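You operate a simulated robot arm through the tools that you are given. There is no shell and no other tool. Be economical: measure what you need, move in short steps, check, and stop when the job is done.

Carry out the task below with a simulated robot arm. There is one attempt and no reset: what you move stays moved.

## Task
Set all three rivets of the diode plate on the riveter.
Fine: one stroke each, fingers clear of the punch; turn the index knob a stop between strokes; the plate stays on the turntable.
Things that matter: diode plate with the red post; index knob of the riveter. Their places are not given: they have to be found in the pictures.

The check looks at the end state, three seconds after you hand in, the way a careful person would. Anything else that was tipped, shoved, dropped, spilled or broken makes it a failure.

## Robot
A 6-joint arm with a two-finger parallel gripper, fixed in place. Base frame: the origin is at the foot of the arm, x ahead of it, y to its left, z up; the work surface is at about z = 910. Lengths are in mm, angles in degrees, forces in N, time in s.
With the tool pointing down near the work surface it reaches from about 240 to 660 mm from the base axis. Its first joint turns from -66.0 to 66.0 degrees. Payload 2.9 kg.
Tool frame: the origin (TCP) lies between the finger pads and is the grasp point; the fingertips stand 30 mm ahead of it; z points along the fingers, y is the line along which they close. Largest opening 110 mm; finger width 20, thickness 10; the body of the gripper, 48 by 112 mm, starts 55 mm behind the TCP.
Orientation is that of the tool frame in the base frame, as a unit quaternion [w, x, y, z]. With the fingers straight down and closing along the base's y, the tool's x points along the base's -x, its y along +y and its z along -z.

## Interface
- The arm moves only by the tool play_rows. Its argument "increments" is a list that holds one entry, the list of rows, each a list of 7 numbers: the opening, from 0 (shut) to 1 (fully open), then the shift along the tool's x, y, z in mm, then the turn, a rotation vector about the tool's x, y, z in degrees. In form: [[[jaw, dx, dy, dz, wx, wy, wz], ...]]. A call has 1 to 12 rows; each row shifts and turns the commanded pose from where the row before left it, along the tool's axes as they then stand. Rows are played at 5 a second. More than 50 mm and 8.6 degrees between two rows, or a gripper value outside its range, and nothing of the call is played. A pose out of reach is approached as far as the arm can. The call stops where the force on the tool passes 40 N (or 10 N more than at its start, if that is more) or the arm is blocked; 0.2 s more then pass. The fingers move at their own pace (about 108 mm/s each) and stop on an object; they squeeze with about 24 N. The grip force told is the motor's: it shows also when the fingers shut on nothing. Time passes only in rows, and 0.2 s behind the last, so rows that do not move let the fingers close. The reply holds the time, the measured pose of the TCP, the force on the tool along the base axes, the opening and the grip force, in the units named above and with some noise, and new pictures: "views" is both (left out), scene, wrist or none.
- Cameras (640 x 400 px; columns grow to the right, rows downward): "scene" is fixed at [51.1, 412, 1414.1]; the picture's right is [-0.94, -0.33, 0.00], its down [-0.09, 0.25, -0.96] and it looks along [0.32, -0.91, -0.27] (base axes); focal length 318 px, centre (320, 200). "wrist" rides on the gripper at [-36, 0, -57] in the tool frame; the picture's right is [0.00, -1.00, 0.00], its down [0.97, 0.00, -0.24] and it looks along [0.24, 0.00, 0.97] (tool axes); focal length 218 px, centre (320, 200).
- pixel_to_xyz(camera, pixels): for up to 12 pixels [column, row] of the newest picture of that camera ("zoom" is the newest enlarged one), the place [x, y, z] in the base frame of the surface seen there, good to about 2 mm. The clock stands still meanwhile.
- enlarge(camera, box): a new picture of the part [left, top, right, bottom] of that camera's present view, enlarged. The clock stands still meanwhile.
- job_done(): hands the job in; it is judged then, once.

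Work in short steps. Measure before you move; look again where a grasp or a placing could have gone wrong, and mend it. You have 80 turns and 120 pictures in all, those below and enlarged ones among them. Open the gripper and draw the arm clear of the work before you hand the job in, unless the task says otherwise; then end with one line.

The tools are called after ">>>" as a command line: name --argument value ..., lists and objects as JSON in quotes. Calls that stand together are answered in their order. play_rows: Moves the arm, as the interface text tells. Its arguments: {"type":"object","properties":{"increments":{"type":"array"},"views":{"type":"string","enum":["both","scene","wrist","none"]}},"required":["increments"]} The other tools are called the same way: pixel_to_xyz (camera, pixels) gives the place of the surface under pixels of a picture; enlarge (camera, box) takes an enlarged picture of a part of a camera's view; job_done () hands the job in.

At the start:

```text
time: 0.0
ee_pos: [204.5, -241.8, 1335.9]
tcp_rot: [0.0, 0.0, 1.0, 0.0]
ft_force: [0.1, -0.6, -0.3]
gripper_width: 110.0
grip_force: 0.0
```

scene: 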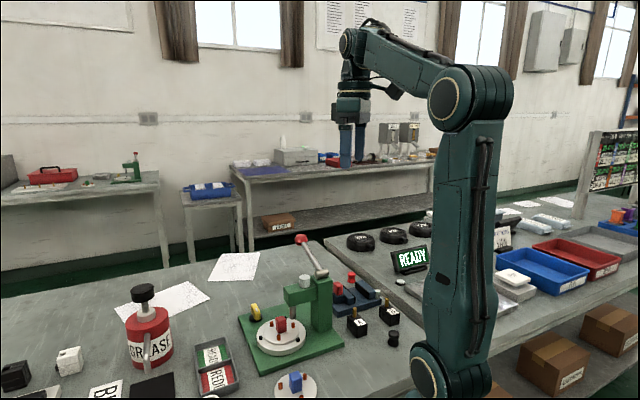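
wrist: 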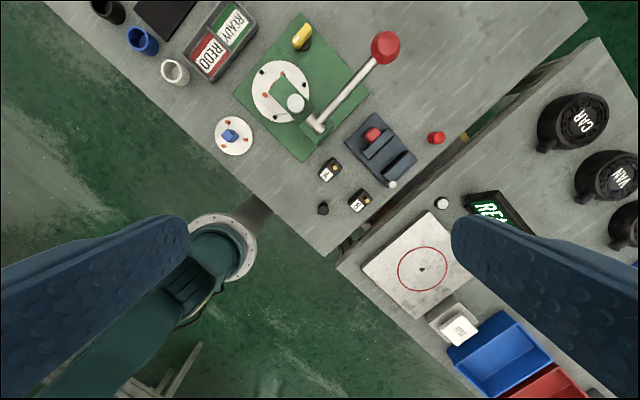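

The scene shows the green riveter around (295,320) with a lever (red ball at (301,239)), a turntable and a yellow knob. I'll enlarge both views to see the details.

>>> enlarge --camera "scene" --box '[190, 220, 430, 400]'

>>> enlarge --camera "wrist" --box '[200, 0, 460, 220]'

```text
2.22 times, centred on (310, 310) of scene
```

zoom: 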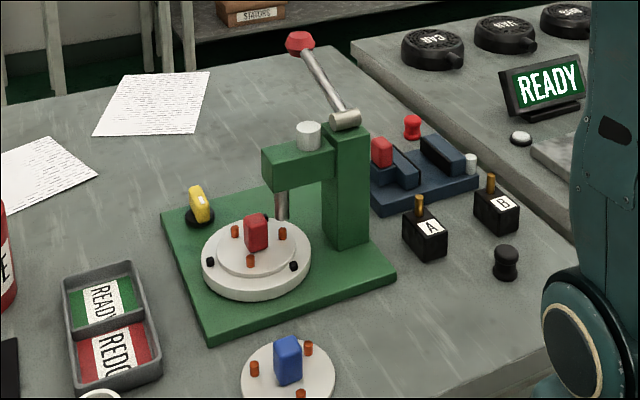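

```text
1.82 times, centred on (330, 110) of wrist
```

zoom: 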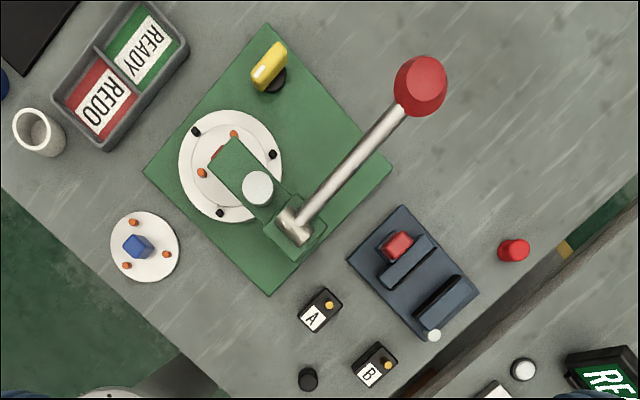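

Now measure the key points: knob, lever ball, lever pivot, rivets, post, plate, punch head.

>>> pixel_to_xyz --camera "zoom" --pixels '[[262, 75], [279, 50], [278, 84], [420, 85], [298, 228], [257, 188], [233, 134], [202, 173], [217, 153], [196, 131], [273, 154], [220, 212]]'

>>> pixel_to_xyz --camera "scene" --pixels '[[301, 239], [255, 312], [252, 318], [283, 325], [270, 330], [284, 338], [297, 325], [295, 300], [305, 280], [325, 270]]'

```text
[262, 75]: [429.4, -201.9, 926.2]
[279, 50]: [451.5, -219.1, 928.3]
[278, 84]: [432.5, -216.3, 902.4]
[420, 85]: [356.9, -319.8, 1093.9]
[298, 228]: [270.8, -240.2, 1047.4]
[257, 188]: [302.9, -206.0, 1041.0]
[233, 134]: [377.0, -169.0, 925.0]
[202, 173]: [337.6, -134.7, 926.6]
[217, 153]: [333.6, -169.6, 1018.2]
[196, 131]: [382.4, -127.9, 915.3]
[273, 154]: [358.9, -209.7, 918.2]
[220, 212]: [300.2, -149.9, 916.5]
```

```text
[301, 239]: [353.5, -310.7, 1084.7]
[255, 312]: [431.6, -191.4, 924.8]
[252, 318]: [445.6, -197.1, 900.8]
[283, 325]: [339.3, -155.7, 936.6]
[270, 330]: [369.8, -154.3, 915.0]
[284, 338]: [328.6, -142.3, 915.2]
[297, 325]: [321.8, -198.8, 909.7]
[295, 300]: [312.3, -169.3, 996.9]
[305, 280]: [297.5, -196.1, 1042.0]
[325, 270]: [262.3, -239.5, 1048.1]
```

Enlarge further on the knob, the punch and lever to understand the mechanism.

>>> enlarge --camera "scene" --box '[235, 275, 345, 365]'

>>> enlarge --camera "wrist" --box '[240, 5, 340, 125]'

```text
4.44 times, centred on (290, 320) of scene
```

zoom: 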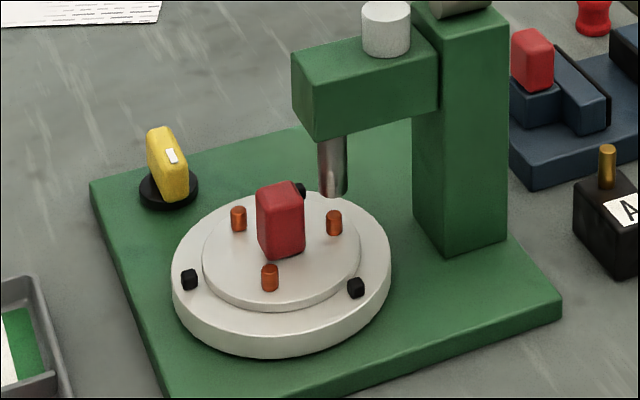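

```text
3.33 times, centred on (290, 65) of wrist
```

zoom: 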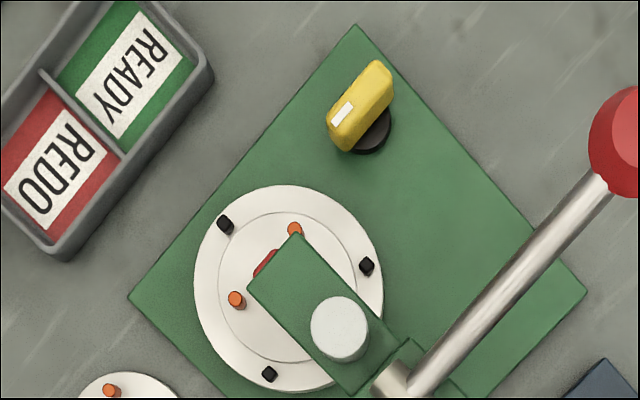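

Check the third rivet against the punch tip, and the knob's geometry.

>>> pixel_to_xyz --camera "zoom" --pixels '[[369, 64], [334, 138], [385, 88], [350, 150], [342, 112], [384, 135], [340, 328], [400, 360], [357, 110], [356, 60], [240, 200], [480, 210]]'

>>> enlarge --camera "scene" --box '[275, 300, 325, 340]'

```text
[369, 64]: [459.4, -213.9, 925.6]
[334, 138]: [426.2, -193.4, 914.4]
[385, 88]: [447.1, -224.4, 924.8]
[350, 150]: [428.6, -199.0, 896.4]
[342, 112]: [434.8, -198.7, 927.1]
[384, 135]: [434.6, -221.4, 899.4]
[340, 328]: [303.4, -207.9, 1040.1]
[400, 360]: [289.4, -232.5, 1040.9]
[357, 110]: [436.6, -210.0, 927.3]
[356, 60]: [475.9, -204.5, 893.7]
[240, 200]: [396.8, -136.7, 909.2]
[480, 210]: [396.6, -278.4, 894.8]
```

```text
10.00 times, centred on (300, 320) of scene
```

zoom: 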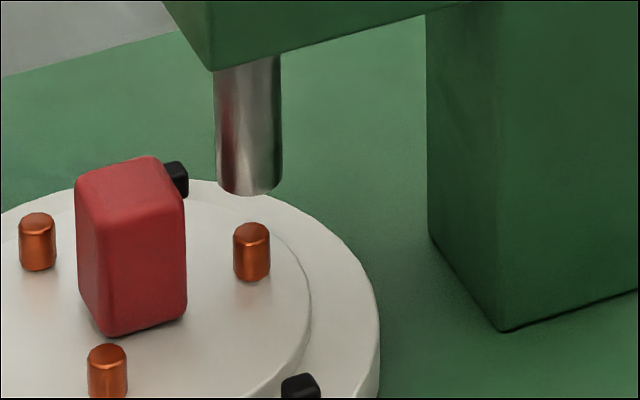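

>>> pixel_to_xyz --camera "zoom" --pixels '[[251, 228], [251, 275], [247, 150], [247, 188], [36, 218], [107, 352], [130, 175], [505, 329], [431, 236]]'

```text
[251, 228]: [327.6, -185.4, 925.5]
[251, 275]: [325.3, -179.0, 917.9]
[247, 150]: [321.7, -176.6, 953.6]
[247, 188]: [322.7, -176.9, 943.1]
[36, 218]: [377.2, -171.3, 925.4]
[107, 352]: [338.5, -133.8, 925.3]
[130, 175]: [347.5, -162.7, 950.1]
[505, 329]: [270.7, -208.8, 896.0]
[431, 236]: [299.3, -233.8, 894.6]
```

The first rivet (327,-184) already sits under the punch (~325,-182). The lever pivot is at about (265,-240,1048) and the ball's centre about (359,-322,1081), so it swings in a vertical plane at -41°. I'll turn the tool so the jaws close along the pivot axis and go above the ball.

>>> play_rows --increments '[[[1, 0, 0, 0, 0, 0, 8.2], [1, 0, 0, 0, 0, 0, 8.2], [1, 0, 0, 0, 0, 0, 8.2], [1, 0, 0, 0, 0, 0, 8.2], [1, 0, 0, 0, 0, 0, 8.2], [1, -33.8, 8.2, 31.2, 0, 0, 0], [1, -33.8, 8.2, 31.2, 0, 0, 0], [1, -33.8, 8.2, 31.2, 0, 0, 0], [1, -33.8, 8.2, 31.2, 0, 0, 0], [1, -33.8, 8.2, 31.2, 0, 0, 0], [0.6, 0, 0, 0, 0, 0, 0]]]'

```text
time: 2.4
ee_pos: [360.8, -323.5, 1184.5]
tcp_rot: [0.001, 0.35, 0.937, 0.0]
ft_force: [0.4, -0.5, -0.6]
gripper_width: 65.8
grip_force: 0.0
```

scene: 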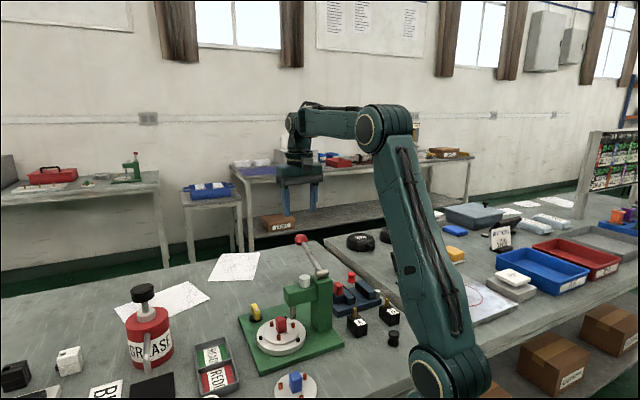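
wrist: 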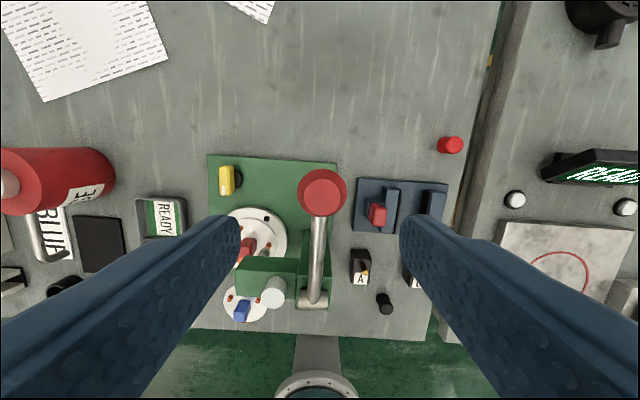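

The ball sits at (322,192) nearly centred between the fingers; I measure its edges.

>>> pixel_to_xyz --camera "wrist" --pixels '[[322, 185], [302, 192], [343, 192], [322, 172], [322, 210], [318, 240], [313, 290]]'

```text
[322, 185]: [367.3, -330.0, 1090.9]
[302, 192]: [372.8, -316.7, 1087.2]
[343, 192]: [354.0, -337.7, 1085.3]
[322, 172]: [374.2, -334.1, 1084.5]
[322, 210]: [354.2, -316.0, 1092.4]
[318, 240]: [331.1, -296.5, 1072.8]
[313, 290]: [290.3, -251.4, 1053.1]
```

Ball centre is about (363,-327,1081). Descend astride it and close.

>>> play_rows --increments '[[[0.6, -4, -1.2, 10, 0, 0, 0], [0.6, 0, 0, 32, 0, 0, 0], [0.6, 0, 0, 32, 0, 0, 0], [0.6, 0, 0, 29, 0, 0, 0], [0.6, 0, 0, 0, 0, 0, 0], [0.3, 0, 0, 0, 0, 0, 0], [0.2, 0, 0, 0, 0, 0, 0]]]'

```text
time: 4.0
ee_pos: [361.6, -326.6, 1078.4]
tcp_rot: [0.0, 0.35, 0.937, 0.0]
ft_force: [2.3, 2.7, -4.6]
gripper_width: 34.8
grip_force: 45.0
```

scene: 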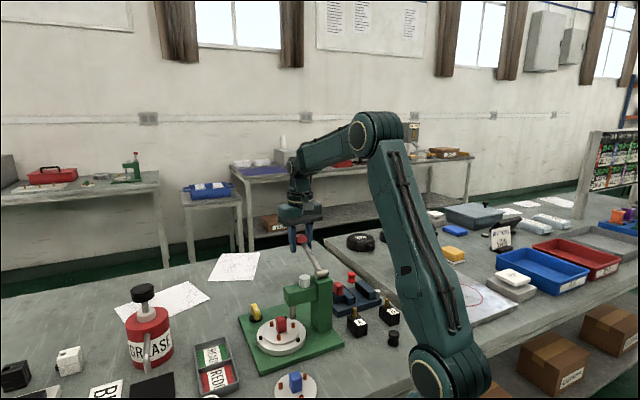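
wrist: 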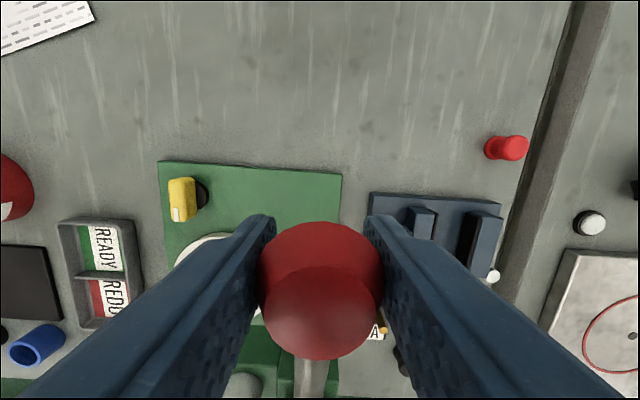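

The ball is gripped (34.8 mm). I lower it along its arc for a first part and look at the force and the punch.

>>> play_rows --increments '[[[0.28, -1.5, 0, 7, 0, 0, 0], [0.28, -1.2, 0, 8, 0, 0, 0], [0.28, -0.8, 0, 8, 0, 0, 0]]]' --views "none"

>>> enlarge --camera "scene" --box '[235, 225, 355, 365]'

```text
time: 4.8
ee_pos: [364.0, -329.4, 1054.3]
tcp_rot: [0.003, 0.35, 0.937, -0.001]
ft_force: [11.7, -1.2, 12.9]
gripper_width: 35.1
grip_force: 45.1
```

```text
2.86 times, centred on (295, 295) of scene
```

zoom: 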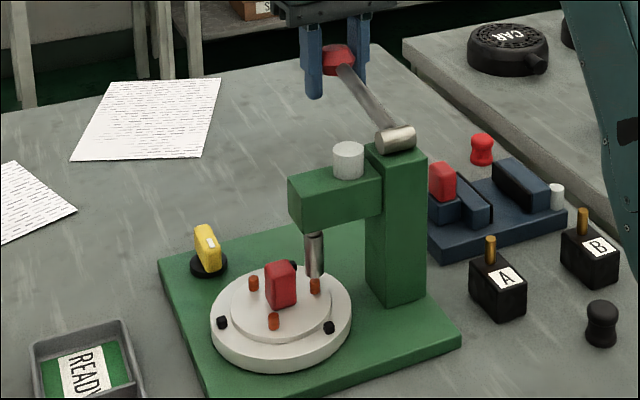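

The punch is coming down onto the first rivet with about 13 N. I continue down the arc in small steps.

>>> play_rows --increments '[[[0.28, 0, 0, 6, 0, 0, 0], [0.28, 0.3, 0, 6, 0, 0, 0], [0.28, 0.6, 0, 6, 0, 0, 0]]]' --views "none"

>>> enlarge --camera "scene" --box '[235, 225, 355, 365]'

```text
time: 5.6
ee_pos: [364.1, -328.3, 1037.1]
tcp_rot: [0.001, 0.35, 0.937, -0.001]
ft_force: [14.7, -6.3, 12.5]
gripper_width: 35.3
grip_force: 45.2
```

```text
2.86 times, centred on (295, 295) of scene
```

zoom: 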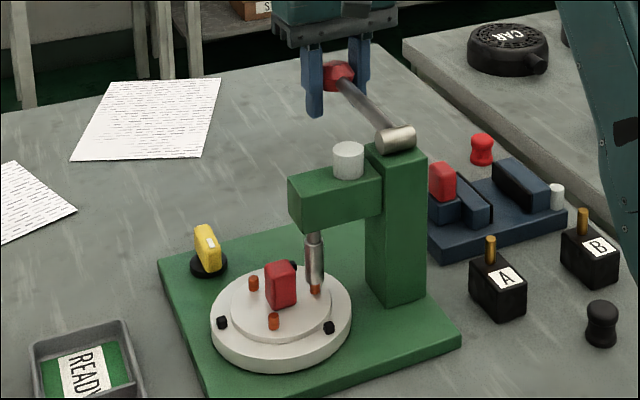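

The punch now touches the rivet; the lever pushes the tool outward ~15 N, so I go slightly more outward while continuing down.

>>> play_rows --increments '[[[0.28, -1, 0, 4, 0, 0, 0], [0.28, -0.3, 0, 5, 0, 0, 0], [0.28, 0.2, 0, 5, 0, 0, 0]]]' --views "none"

>>> enlarge --camera "scene" --box '[235, 225, 355, 365]'

```text
time: 6.4
ee_pos: [363.4, -328.5, 1021.4]
tcp_rot: [-0.002, 0.35, 0.937, 0.001]
ft_force: [6.9, 2.7, 13.6]
gripper_width: 35.0
grip_force: 45.5
```

```text
2.86 times, centred on (295, 295) of scene
```

zoom: 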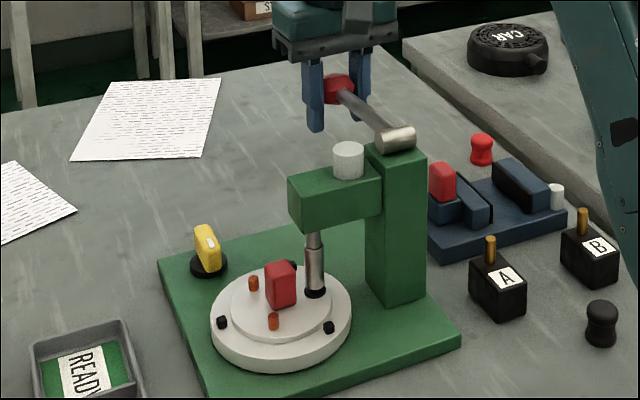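

The rivet under the punch seems flattened and dark now; I press on a little to find the bottom of the stroke.

>>> play_rows --increments '[[[0.28, 0.4, 0, 4, 0, 0, 0], [0.28, 0.6, 0, 4, 0, 0, 0]]]' --views "none"

>>> enlarge --camera "scene" --box '[275, 290, 325, 340]'

```text
time: 7.0
ee_pos: [362.5, -328.4, 1014.7]
tcp_rot: [-0.001, 0.351, 0.937, 0.0]
ft_force: [3.2, 7.0, 14.7]
gripper_width: 35.3
grip_force: 44.8
```

```text
8.00 times, centred on (300, 315) of scene
```

zoom: 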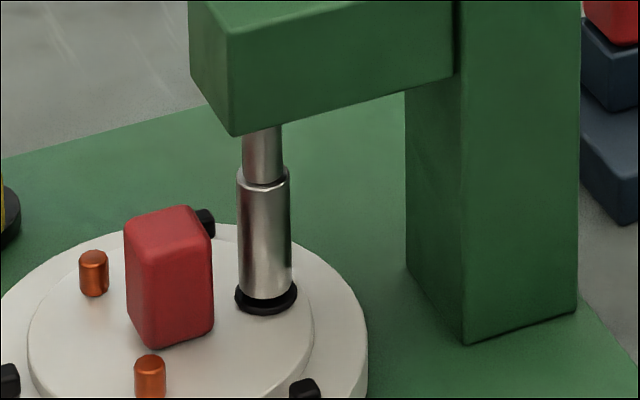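

The rivet is set (flat, dark head), punch at the bottom. I bring the lever back up the same arc.

>>> play_rows --increments '[[[0.28, -0.8, 0, -8, 0, 0, 0], [0.28, -0.5, 0, -9, 0, 0, 0], [0.28, 0, 0, -10, 0, 0, 0], [0.28, 0, 0, -10, 0, 0, 0], [0.28, 1.0, 0, -10, 0, 0, 0], [0.28, 1.4, 0, -9, 0, 0, 0], [0.28, 1.8, 0, -6, 0, 0, 0]]]' --views "none"

>>> enlarge --camera "scene" --box '[235, 225, 355, 365]'

```text
time: 8.6
ee_pos: [362.2, -325.9, 1074.7]
tcp_rot: [-0.001, 0.35, 0.937, 0.0]
ft_force: [7.9, 10.1, -25.2]
gripper_width: 34.9
grip_force: 45.3
```

```text
2.86 times, centred on (295, 295) of scene
```

zoom: 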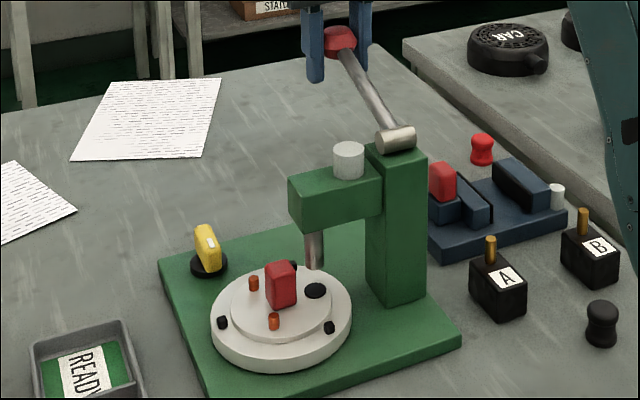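

Lever is back at its upper stop and the set rivet shows black. Release the ball and rise, then move over to the knob at about (441,-209).

>>> play_rows --increments '[[[0.28, 0, 0, 3, 0, 0, 0], [0.6, 0, 0, 0, 0, 0, 0], [0.6, 0, 0, 0, 0, 0, 0], [0.6, 0, 0, -40, 0, 0, 0], [0.6, 0, 0, -40, 0, 0, 0], [0.6, 0, 40, 0, 0, 0, 0], [0.6, 0, 45, 0, 0, 0, 0], [0.6, 0, 45, 0, 0, 0, 0], [0.6, 0, 0, 0, 0, 0, 0]]]'

```text
time: 10.6
ee_pos: [445.9, -225.1, 1154.1]
tcp_rot: [0.0, 0.351, 0.936, 0.0]
ft_force: [-0.6, 0.3, -0.6]
gripper_width: 66.1
grip_force: 0.0
```

scene: 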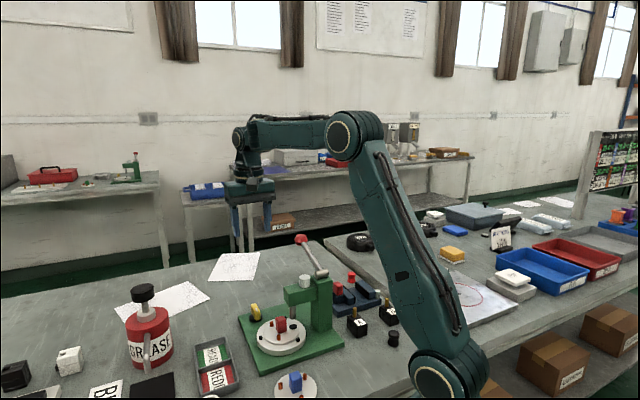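
wrist: 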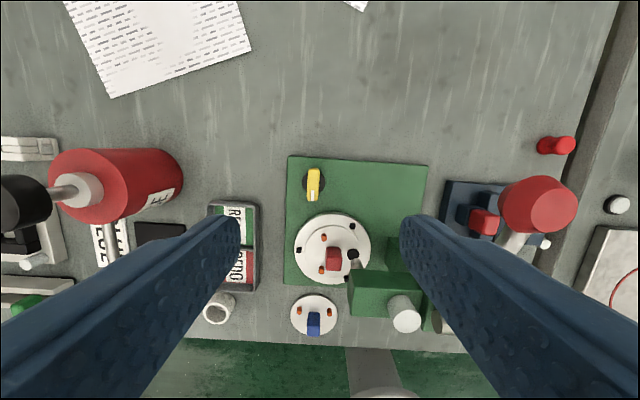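

The knob wing is at (313,185), already aligned with the jaws. I enlarge it and measure.

>>> enlarge --camera "wrist" --box '[270, 150, 370, 300]'

>>> pixel_to_xyz --camera "wrist" --pixels '[[314, 172], [312, 198], [308, 185], [319, 185], [313, 185], [304, 183], [323, 183]]'

```text
2.67 times, centred on (320, 225) of wrist
```

zoom: 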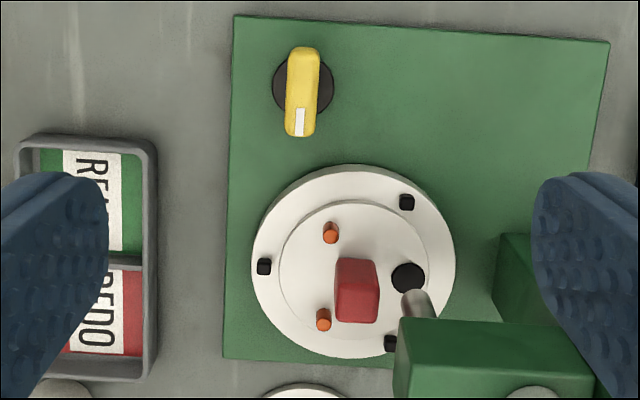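

```text
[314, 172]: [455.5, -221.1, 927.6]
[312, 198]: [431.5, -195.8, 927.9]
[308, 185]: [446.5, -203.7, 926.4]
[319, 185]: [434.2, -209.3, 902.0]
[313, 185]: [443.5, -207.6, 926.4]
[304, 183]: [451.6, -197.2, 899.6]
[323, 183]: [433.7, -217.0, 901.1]
```

Knob axis ≈ (443,-208), top z 927. I align by 2.5°, centre over it and come down to just above for a check.

>>> play_rows --increments '[[[0.4, 0, 0, 0, 0, 0, 2.5], [0.4, 13.6, 10.6, 30, 0, 0, 0], [0.4, 0, 0, 45, 0, 0, 0], [0.4, 0, 0, 45, 0, 0, 0], [0.4, 0, 0, 40, 0, 0, 0], [0.4, 0, 0, 0, 0, 0, 0]]]' --views "both"

```text
time: 12.0
ee_pos: [443.3, -209.3, 993.5]
tcp_rot: [0.0, 0.37, 0.929, 0.0]
ft_force: [-0.3, 0.7, -0.1]
gripper_width: 44.1
grip_force: 0.1
```

scene: 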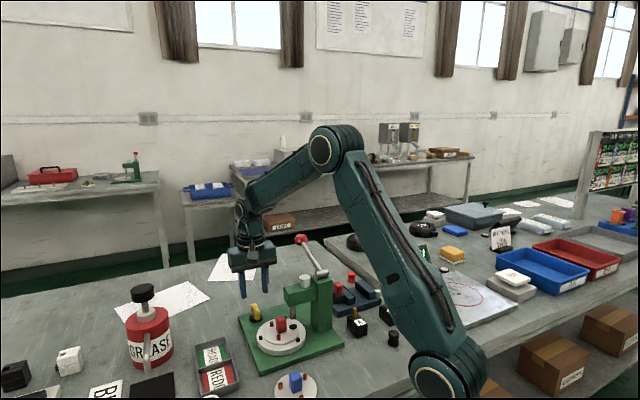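
wrist: 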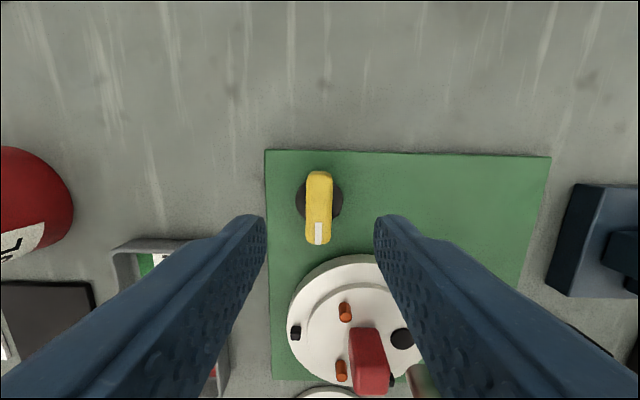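

The wing is centred between the fingers (col 319). Descend and close on it.

>>> play_rows --increments '[[[0.4, 0, 0, 30, 0, 0, 0], [0.4, 0, 0, 27, 0, 0, 0], [0.4, 0, 0, 0, 0, 0, 0], [0.05, 0, 0, 0, 0, 0, 0], [0.05, 0, 0, 0, 0, 0, 0]]]' --views "both"

```text
time: 13.2
ee_pos: [442.8, -210.5, 936.1]
tcp_rot: [0.0, 0.371, 0.929, 0.001]
ft_force: [1.1, 2.7, -3.7]
gripper_width: 15.6
grip_force: 45.3
```

scene: 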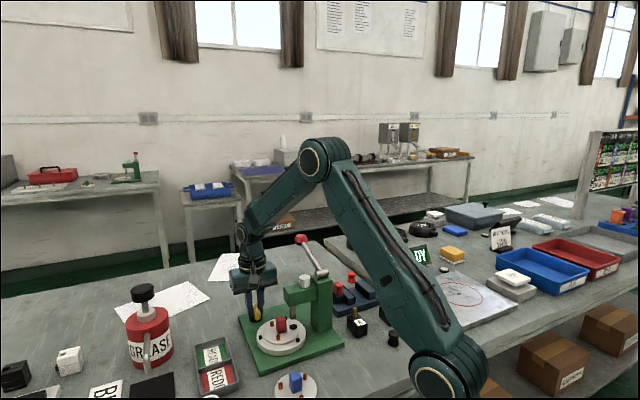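
wrist: 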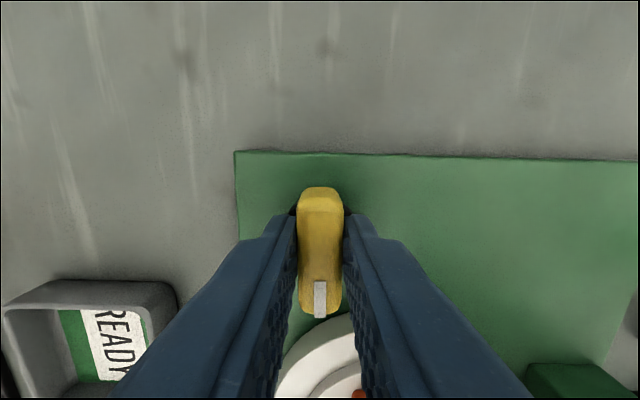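

Knob gripped (15.6 mm). Turn 24° counter-clockwise seen from above and check whether the turntable follows.

>>> play_rows --increments '[[[0.05, 0, 0, 0, 0, 0, -8], [0.05, 0, 0, 0, 0, 0, -8], [0.05, 0, 0, 0, 0, 0, -8]]]' --views "none"

>>> enlarge --camera "scene" --box '[235, 275, 345, 365]'

```text
time: 14.0
ee_pos: [442.9, -209.2, 934.7]
tcp_rot: [0.001, 0.167, 0.986, 0.001]
ft_force: [4.0, 10.0, -16.2]
gripper_width: 16.0
grip_force: 45.5
```

```text
4.44 times, centred on (290, 320) of scene
```

zoom: 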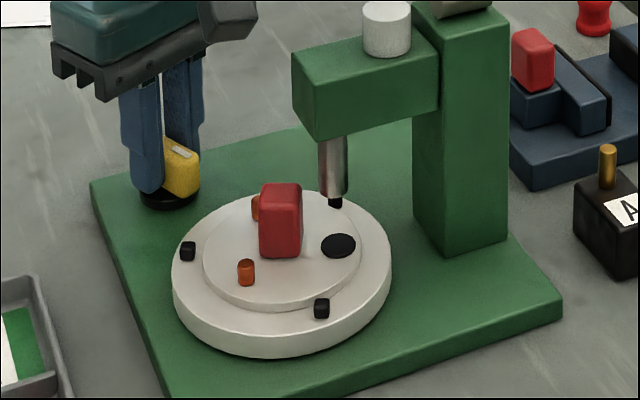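

The turntable follows (pins moved clockwise by a similar angle). Continue turning, watching the forces.

>>> play_rows --increments '[[[0.05, 0, 0, 1, 0, 0, -8], [0.05, 0, 0, 0, 0, 0, -8], [0.05, 0, 0, 0, 0, 0, -8], [0.05, 0, 0, 0, 0, 0, -8]]]' --views "none"

>>> enlarge --camera "scene" --box '[235, 275, 345, 365]'

```text
time: 15.0
ee_pos: [442.7, -208.2, 934.4]
tcp_rot: [-0.001, -0.112, 0.994, 0.002]
ft_force: [-2.5, 32.0, 6.1]
gripper_width: 16.0
grip_force: 44.7
```

```text
4.44 times, centred on (290, 320) of scene
```

zoom: 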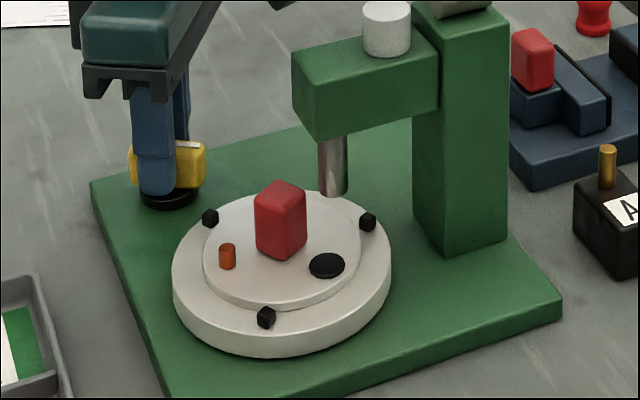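

Turned 56° with the table following; sideways force grew to 32 N in +y, so the tool is off the axis a bit. I shift it +1.5 mm along tool y to relieve that and check.

>>> play_rows --increments '[[[0.05, 0, 1.5, 0, 0, 0, 0], [0.05, 0, 0, 0, 0, 0, 0]]]' --views "none"

```text
time: 15.6
ee_pos: [443.4, -208.5, 935.8]
tcp_rot: [0.001, -0.11, 0.994, 0.001]
ft_force: [-0.1, 23.7, 3.9]
gripper_width: 16.0
grip_force: 45.1
```

Still 24 N; shift a further 4 mm in command (measured position is held by the knob) and keep turning.

>>> play_rows --increments '[[[0.05, 0, 2, 0, 0, 0, 0], [0.05, 0, 2, 0, 0, 0, 0], [0.05, 0, 0, 0, 0, 0, 0]]]' --views "none"

```text
time: 16.4
ee_pos: [442.6, -208.9, 934.8]
tcp_rot: [0.003, -0.107, 0.994, -0.002]
ft_force: [6.8, -5.9, -1.8]
gripper_width: 15.9
grip_force: 45.1
```

Force is relieved. Continue turning in the same sense.

>>> play_rows --increments '[[[0.05, 0, 0, 0, 0, 0, -8], [0.05, 0, 0, 0, 0, 0, -8], [0.05, 0, 0, 0, 0, 0, -8]]]' --views "none"

>>> enlarge --camera "scene" --box '[235, 275, 345, 365]'

```text
time: 17.2
ee_pos: [443.6, -207.0, 936.2]
tcp_rot: [0.002, -0.314, 0.949, -0.002]
ft_force: [12.5, -19.4, -9.0]
gripper_width: 15.7
grip_force: 45.2
```

```text
4.44 times, centred on (290, 320) of scene
```

zoom: 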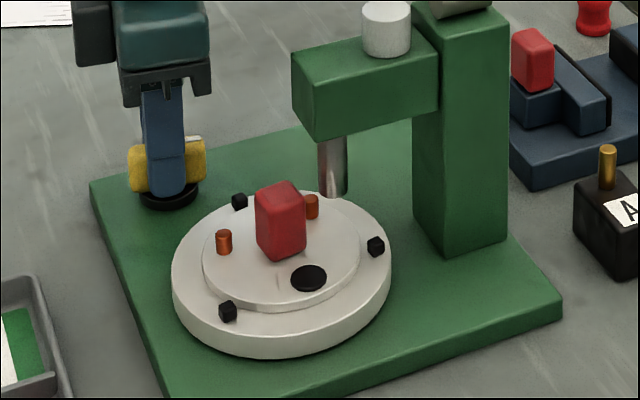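

80° turned; the next rivet at zoom (312,207) nears the punch. Relieve the sideways force (-3 mm tool y) and turn the remaining 40°.

>>> play_rows --increments '[[[0.05, 0, -2, 0, 0, 0, 0], [0.05, 0, -1, 0, 0, 0, -8], [0.05, 0, 0, 0, 0, 0, -8], [0.05, 0, 0, 0, 0, 0, -8]]]' --views "none"

>>> enlarge --camera "scene" --box '[235, 275, 345, 365]'

```text
time: 18.2
ee_pos: [443.4, -207.1, 934.6]
tcp_rot: [0.0, -0.504, 0.864, 0.001]
ft_force: [-11.6, -1.9, 7.3]
gripper_width: 16.0
grip_force: 44.8
```

```text
4.44 times, centred on (290, 320) of scene
```

zoom: 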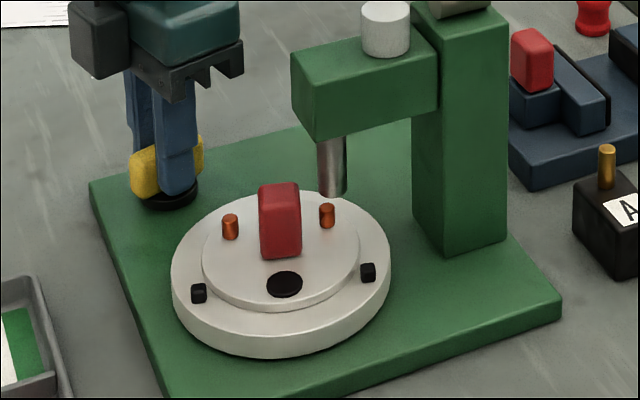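

Close: rivet at (327,215), target (334,222). Turn the remaining 16°.

>>> play_rows --increments '[[[0.05, 0, 0, 0, 0, 0, -8], [0.05, 0, 0, 0, 0, 0, -7], [0.05, 0, 0, 0, 0, 0, 0]]]' --views "none"

>>> enlarge --camera "scene" --box '[235, 275, 345, 365]'

```text
time: 19.0
ee_pos: [442.8, -206.2, 935.2]
tcp_rot: [0.0, -0.613, 0.79, 0.002]
ft_force: [-20.7, 7.2, 5.1]
gripper_width: 15.6
grip_force: 45.3
```

```text
4.44 times, centred on (290, 320) of scene
```

zoom: 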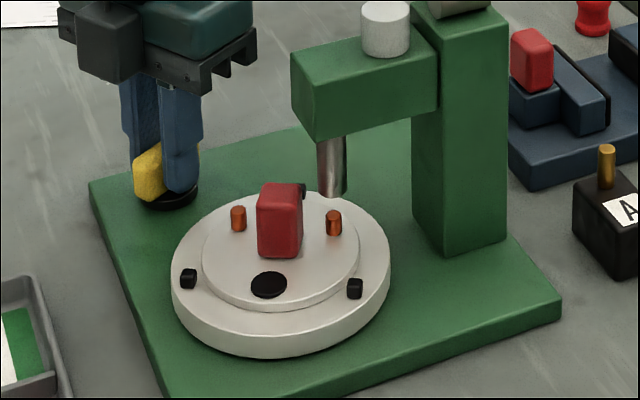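

The second rivet is at (334,222), exactly where the first one stood. Relieve the side force, release and rise, then check that it stays.

>>> play_rows --increments '[[[0.05, 0, 2, 0, 0, 0, 0], [0.05, 0, 1.5, 0, 0, 0, 0], [0.4, 0, 0, 0, 0, 0, 0], [0.4, 0, 0, 0, 0, 0, 0], [0.4, 0, 0, -40, 0, 0, 0], [0.4, 0, 0, -45, 0, 0, 0], [0.4, 0, 0, -45, 0, 0, 0], [0.4, 0, 0, -45, 0, 0, 0], [0.4, 0, 0, -45, 0, 0, 0], [0.4, 0, 0, 0, 0, 0, 0]]]' --views "wrist"

>>> enlarge --camera "scene" --box '[235, 275, 345, 365]'

```text
time: 21.2
ee_pos: [440.7, -207.9, 1156.9]
tcp_rot: [-0.001, -0.612, 0.791, 0.001]
ft_force: [0.2, -0.3, -0.3]
gripper_width: 44.1
grip_force: 0.1
```

wrist: 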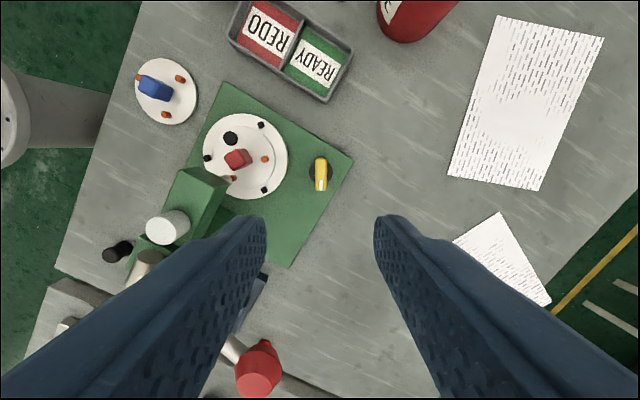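

```text
4.44 times, centred on (290, 320) of scene
```

zoom: 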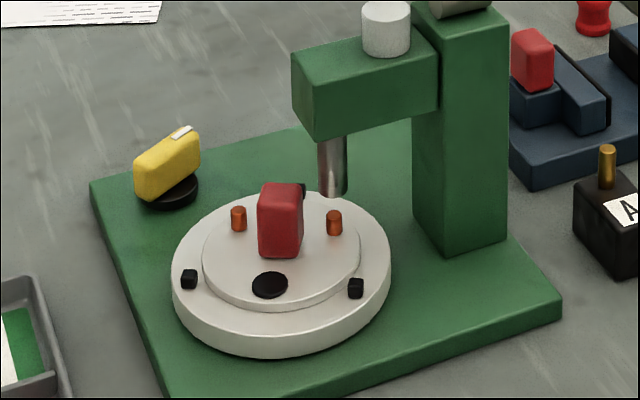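

The index held; rivet 2 is under the punch. Turn the wrist back for the second stroke.

>>> play_rows --increments '[[[0.6, 0, 0, 0, 0, 0, 8.5], [0.6, 0, 0, 0, 0, 0, 8.5], [0.6, 0, 0, 0, 0, 0, 8.5], [0.6, 0, 0, 0, 0, 0, 8.5], [0.6, 0, 0, 0, 0, 0, 8.5], [0.6, 0, 0, 0, 0, 0, 8.5], [0.6, 0, 0, 0, 0, 0, 8.5], [0.6, 0, 0, 0, 0, 0, 8.5], [0.6, 0, 0, 0, 0, 0, 8.5], [0.6, 0, 0, 0, 0, 0, 8.5], [0.6, 0, 0, 0, 0, 0, 8.5], [0.6, 0, 0, 0, 0, 0, 8.5]]]' --views "none"

>>> play_rows --increments '[[[0.6, 0, 0, 0, 0, 0, 7.25], [0.6, 0, 0, 0, 0, 0, 7.25], [0.6, -6.4, -47, 0, 0, 0, 0], [0.6, -6.4, -47, 0, 0, 0, 0], [0.6, -6.4, -47, 0, 0, 0, 0], [0.6, 0, 0, 0, 0, 0, 0]]]' --views "wrist"

```text
time: 23.8
ee_pos: [440.5, -206.5, 1154.5]
tcp_rot: [-0.001, 0.23, 0.973, 0.0]
ft_force: [0.6, -0.3, 0.1]
gripper_width: 66.0
grip_force: 0.0
```

```text
time: 25.2
ee_pos: [362.2, -325.4, 1153.0]
tcp_rot: [0.0, 0.35, 0.937, 0.0]
ft_force: [-0.7, -0.6, 0.6]
gripper_width: 66.1
grip_force: 0.0
```

wrist: 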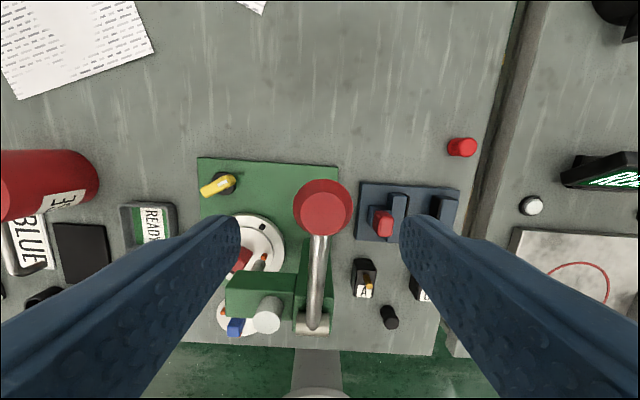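

The ball at (322,207) is centred; descend 75 mm and grip.

>>> play_rows --increments '[[[0.6, 0, 0, 38, 0, 0, 0], [0.6, 0, 0, 37, 0, 0, 0], [0.6, 0, 0, 0, 0, 0, 0], [0.28, 0, 0, 0, 0, 0, 0], [0.28, 0, 0, 0, 0, 0, 0]]]' --views "wrist"

```text
time: 26.4
ee_pos: [362.2, -327.3, 1078.0]
tcp_rot: [0.001, 0.352, 0.936, 0.0]
ft_force: [-12.6, -15.7, -2.2]
gripper_width: 35.2
grip_force: 44.7
```

wrist: 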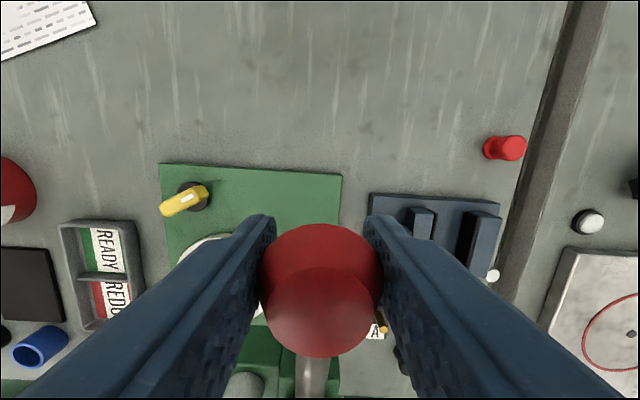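

Gripped; relieve the sideways 20 N, then do the same single stroke.

>>> play_rows --increments '[[[0.28, 0, -2.5, 0, 0, 0, 0], [0.28, -1.5, 0, 7, 0, 0, 0], [0.28, -1.2, 0, 8, 0, 0, 0], [0.28, -0.8, 0, 8, 0, 0, 0], [0.28, -0.5, 0, 6, 0, 0, 0], [0.28, -0.3, 0, 6, 0, 0, 0], [0.28, 0, 0, 6, 0, 0, 0]]]' --views "none"

>>> play_rows --increments '[[[0.28, 0, 0, 5, 0, 0, 0], [0.28, 0, 0, 5, 0, 0, 0], [0.28, 0.3, 0, 5, 0, 0, 0], [0.28, 0.6, 0, 4, 0, 0, 0], [0.28, 0.5, 0, 4, 0, 0, 0]]]' --views "none"

>>> enlarge --camera "scene" --box '[275, 290, 325, 340]'

```text
time: 28.0
ee_pos: [366.1, -329.8, 1038.5]
tcp_rot: [0.002, 0.349, 0.937, 0.001]
ft_force: [16.1, 0.6, 13.0]
gripper_width: 35.3
grip_force: 44.6
```

```text
time: 29.2
ee_pos: [363.4, -327.7, 1015.6]
tcp_rot: [0.0, 0.349, 0.937, 0.001]
ft_force: [16.4, 11.6, 14.1]
gripper_width: 35.2
grip_force: 44.7
```

```text
8.00 times, centred on (300, 315) of scene
```

zoom: 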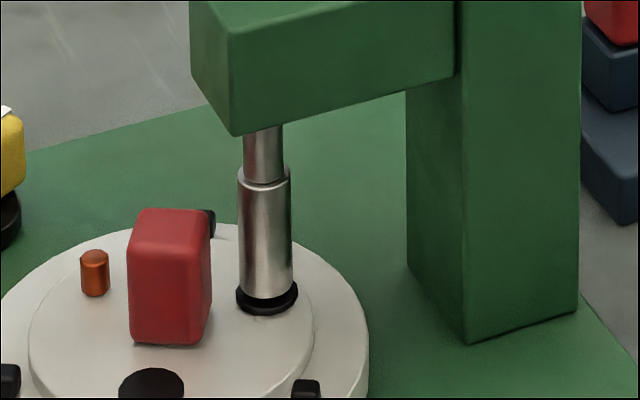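

The second rivet is set, punch at the bottom. Raise the lever along the arc.

>>> play_rows --increments '[[[0.28, -0.8, 1, -8, 0, 0, 0], [0.28, -0.5, 1, -9, 0, 0, 0], [0.28, 0, 0, -10, 0, 0, 0], [0.28, 0, 0, -10, 0, 0, 0], [0.28, 1.0, 0, -10, 0, 0, 0], [0.28, 1.4, 0, -9, 0, 0, 0], [0.28, 1.8, 0, -5, 0, 0, 0]]]' --views "none"

>>> enlarge --camera "scene" --box '[235, 225, 355, 365]'

```text
time: 30.8
ee_pos: [361.3, -325.7, 1076.1]
tcp_rot: [-0.001, 0.351, 0.936, 0.001]
ft_force: [-6.7, 13.0, -18.6]
gripper_width: 35.3
grip_force: 45.3
```

```text
2.86 times, centred on (295, 295) of scene
```

zoom: 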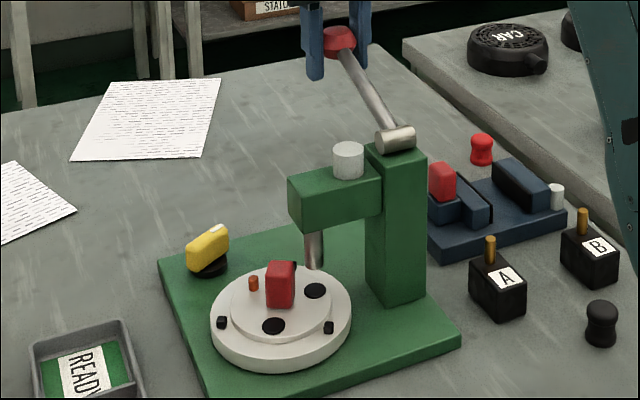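

Two rivets set, lever at the top. Release, rise, go back over the knob, then rotate the wrist to θ=-104° (wing at 76°, symmetric).

>>> play_rows --increments '[[[0.28, 0, 0, 2.5, 0, 0, 0], [0.6, 0, 0, 0, 0, 0, 0], [0.6, 0, 0, 0, 0, 0, 0], [0.6, 0, 0, -40, 0, 0, 0], [0.6, 0, 0, -40, 0, 0, 0], [0.6, 5.3, 47.6, 0, 0, 0, 0], [0.6, 5.3, 47.6, 0, 0, 0, 0], [0.6, 5.3, 47.6, 0, 0, 0, 0], [0.4, 0, 0, 0, 0, 0, 0]]]' --views "none"

>>> play_rows --increments '[[[0.4, 0, 0, 0, 0, 0, 8], [0.4, 0, 0, 0, 0, 0, 8], [0.4, 0, 0, 0, 0, 0, 8], [0.4, 0, 0, 0, 0, 0, 8], [0.4, 0, 0, 0, 0, 0, 8], [0.4, 0, 0, 0, 0, 0, 8], [0.4, 0, 0, 0, 0, 0, 8], [0.4, 0, 0, 0, 0, 0, 7], [0.4, 0, 0, 0, 0, 0, 0]]]' --views "both"

```text
time: 32.8
ee_pos: [445.8, -207.5, 1154.8]
tcp_rot: [0.0, 0.35, 0.937, 0.0]
ft_force: [-0.2, -1.2, -0.6]
gripper_width: 44.3
grip_force: 0.1
```

```text
time: 34.8
ee_pos: [444.9, -208.4, 1154.0]
tcp_rot: [0.0, 0.788, 0.615, 0.0]
ft_force: [-0.9, 0.9, 0.4]
gripper_width: 44.0
grip_force: 0.1
```

scene: 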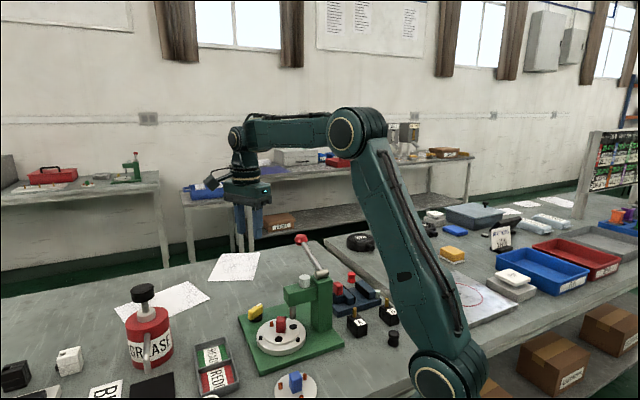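
wrist: 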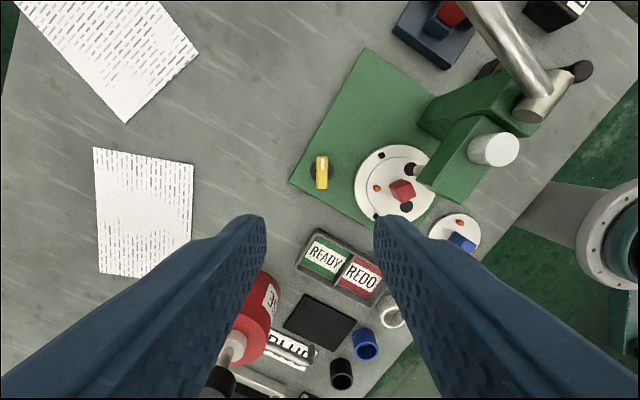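

The wing at (321,173) is aligned. Centre (-2 mm tool y), descend to the knob and close.

>>> play_rows --increments '[[[0.4, 0, -2.1, 40, 0, 0, 0], [0.4, 0, 0, 45, 0, 0, 0], [0.4, 0, 0, 45, 0, 0, 0], [0.4, 0, 0, 45, 0, 0, 0], [0.4, 0, 0, 43, 0, 0, 0], [0.4, 0, 0, 0, 0, 0, 0], [0.05, 0, 0, 0, 0, 0, 0], [0.05, 0, 0, 0, 0, 0, 0]]]' --views "wrist"

```text
time: 36.6
ee_pos: [443.0, -206.6, 936.6]
tcp_rot: [0.0, 0.788, 0.616, 0.0]
ft_force: [4.2, -1.0, -5.1]
gripper_width: 15.9
grip_force: 45.3
```

wrist: 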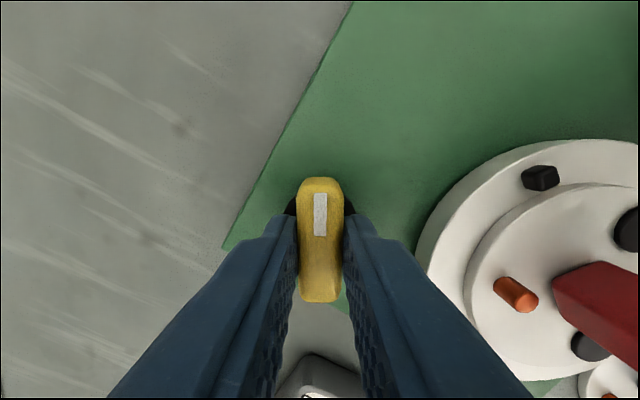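

Well gripped, low side force. Turn 40° counter-clockwise and read the force.

>>> play_rows --increments '[[[0.05, 0, 0, 0, 0, 0, -8], [0.05, 0, 0, 0, 0, 0, -8], [0.05, 0, 0, 0, 0, 0, -8], [0.05, 0, 0, 0, 0, 0, -8], [0.05, 0, 0, 0, 0, 0, -8]]]' --views "none"

```text
time: 37.8
ee_pos: [441.1, -206.1, 937.3]
tcp_rot: [-0.002, 0.528, 0.849, 0.001]
ft_force: [-8.5, 9.6, -6.9]
gripper_width: 15.7
grip_force: 44.9
```

>>> play_rows --increments '[[[0.05, 0, 0, 0, 0, 0, -8], [0.05, 0, 0, 0, 0, 0, -8], [0.05, 0, 0, 0, 0, 0, -8], [0.05, 0, 0, 0, 0, 0, -8], [0.05, 0, 0, 0, 0, 0, -8]]]' --views "none"

>>> enlarge --camera "scene" --box '[235, 275, 345, 365]'

```text
time: 39.0
ee_pos: [441.2, -207.5, 937.3]
tcp_rot: [-0.002, 0.208, 0.978, 0.0]
ft_force: [-23.9, 5.4, -4.2]
gripper_width: 15.9
grip_force: 45.5
```

```text
4.44 times, centred on (290, 320) of scene
```

zoom: 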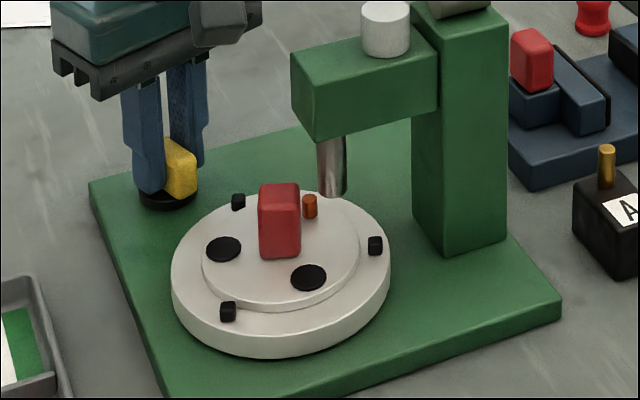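

80° done. Relieve 24 N along tool x (+3 mm) and turn the last 40°.

>>> play_rows --increments '[[[0.05, 1.5, 0, 0, 0, 0, 0], [0.05, 1.5, 0, 0, 0, 0, -8], [0.05, 0, 0, 0, 0, 0, -8], [0.05, 0, 0, 0, 0, 0, -8], [0.05, 0, 0, 0, 0, 0, -8], [0.05, 0, 0, 0, 0, 0, -8], [0.05, 0, 0, 0, 0, 0, 0]]]' --views "none"

>>> enlarge --camera "scene" --box '[235, 275, 345, 365]'

```text
time: 40.6
ee_pos: [440.5, -208.9, 936.0]
tcp_rot: [0.001, -0.138, 0.99, -0.002]
ft_force: [6.1, -28.4, -28.4]
gripper_width: 15.8
grip_force: 45.3
```

```text
4.44 times, centred on (290, 320) of scene
```

zoom: 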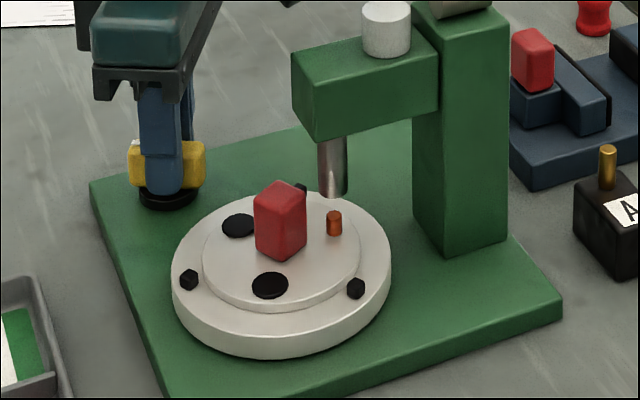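

The third rivet is at (334,222), under the punch. Relieve the side and pull forces, release and rise.

>>> play_rows --increments '[[[0.05, 0, -2, 1, 0, 0, 0], [0.05, 0, -2, 1, 0, 0, 0], [0.4, 0, 0, 0, 0, 0, 0], [0.4, 0, 0, 0, 0, 0, 0], [0.4, 0, 0, -40, 0, 0, 0], [0.4, 0, 0, -45, 0, 0, 0], [0.4, 0, 0, -45, 0, 0, 0], [0.4, 0, 0, -45, 0, 0, 0], [0.4, 0, 0, -45, 0, 0, 0], [0.4, 0, 0, 0, 0, 0, 0]]]' --views "none"

>>> enlarge --camera "scene" --box '[235, 275, 345, 365]'

```text
time: 42.8
ee_pos: [441.1, -210.2, 1154.0]
tcp_rot: [0.0, -0.139, 0.99, 0.0]
ft_force: [0.1, 0.1, -0.5]
gripper_width: 43.9
grip_force: 0.1
```

```text
4.44 times, centred on (290, 320) of scene
```

zoom: 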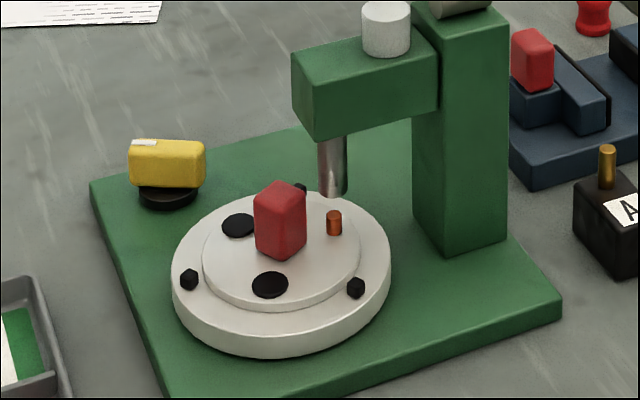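

Index held. Turn the wrist back 57°, go over the ball.

>>> play_rows --increments '[[[0.6, 0, 0, 0, 0, 0, 8.14], [0.6, 0, 0, 0, 0, 0, 8.14], [0.6, 0, 0, 0, 0, 0, 8.14], [0.6, 0, 0, 0, 0, 0, 8.14], [0.6, 0, 0, 0, 0, 0, 8.14], [0.6, 0, 0, 0, 0, 0, 8.14], [0.6, 0, 0, 0, 0, 0, 8.14], [0.6, -5.5, -46.6, 0, 0, 0, 0], [0.6, -5.5, -46.6, 0, 0, 0, 0], [0.6, -5.6, -46.5, 0, 0, 0, 0], [0.6, 0, 0, 0, 0, 0, 0]]]' --views "wrist"

```text
time: 45.2
ee_pos: [360.0, -327.9, 1154.7]
tcp_rot: [0.0, 0.35, 0.937, 0.0]
ft_force: [-0.1, 0.6, -0.2]
gripper_width: 66.3
grip_force: 0.1
```

wrist: 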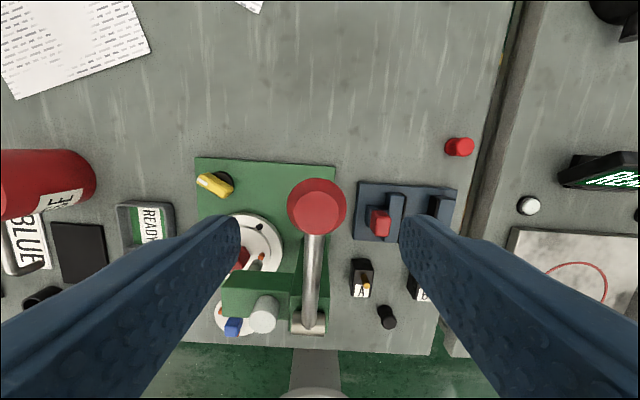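

Ball at col 317; shift 1.3 mm, descend 76 mm and grip.

>>> play_rows --increments '[[[0.6, 0, 1.3, 38, 0, 0, 0], [0.6, 0, 0, 38, 0, 0, 0], [0.6, 0, 0, 0, 0, 0, 0], [0.28, 0, 0, 0, 0, 0, 0], [0.28, 0, 0, 0, 0, 0, 0]]]' --views "wrist"

```text
time: 46.4
ee_pos: [360.6, -324.3, 1081.1]
tcp_rot: [0.0, 0.351, 0.936, 0.0]
ft_force: [-5.3, -5.2, -3.7]
gripper_width: 35.1
grip_force: 44.9
```

wrist: 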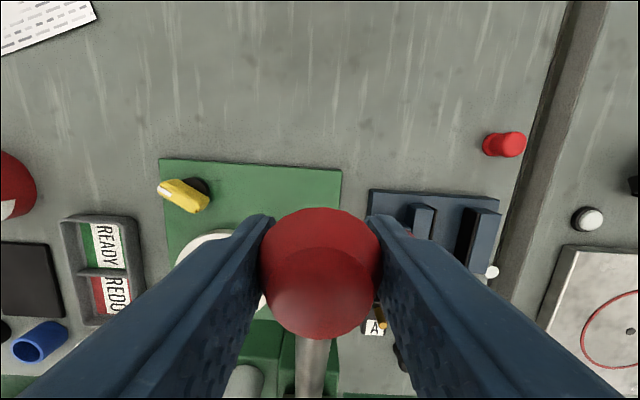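

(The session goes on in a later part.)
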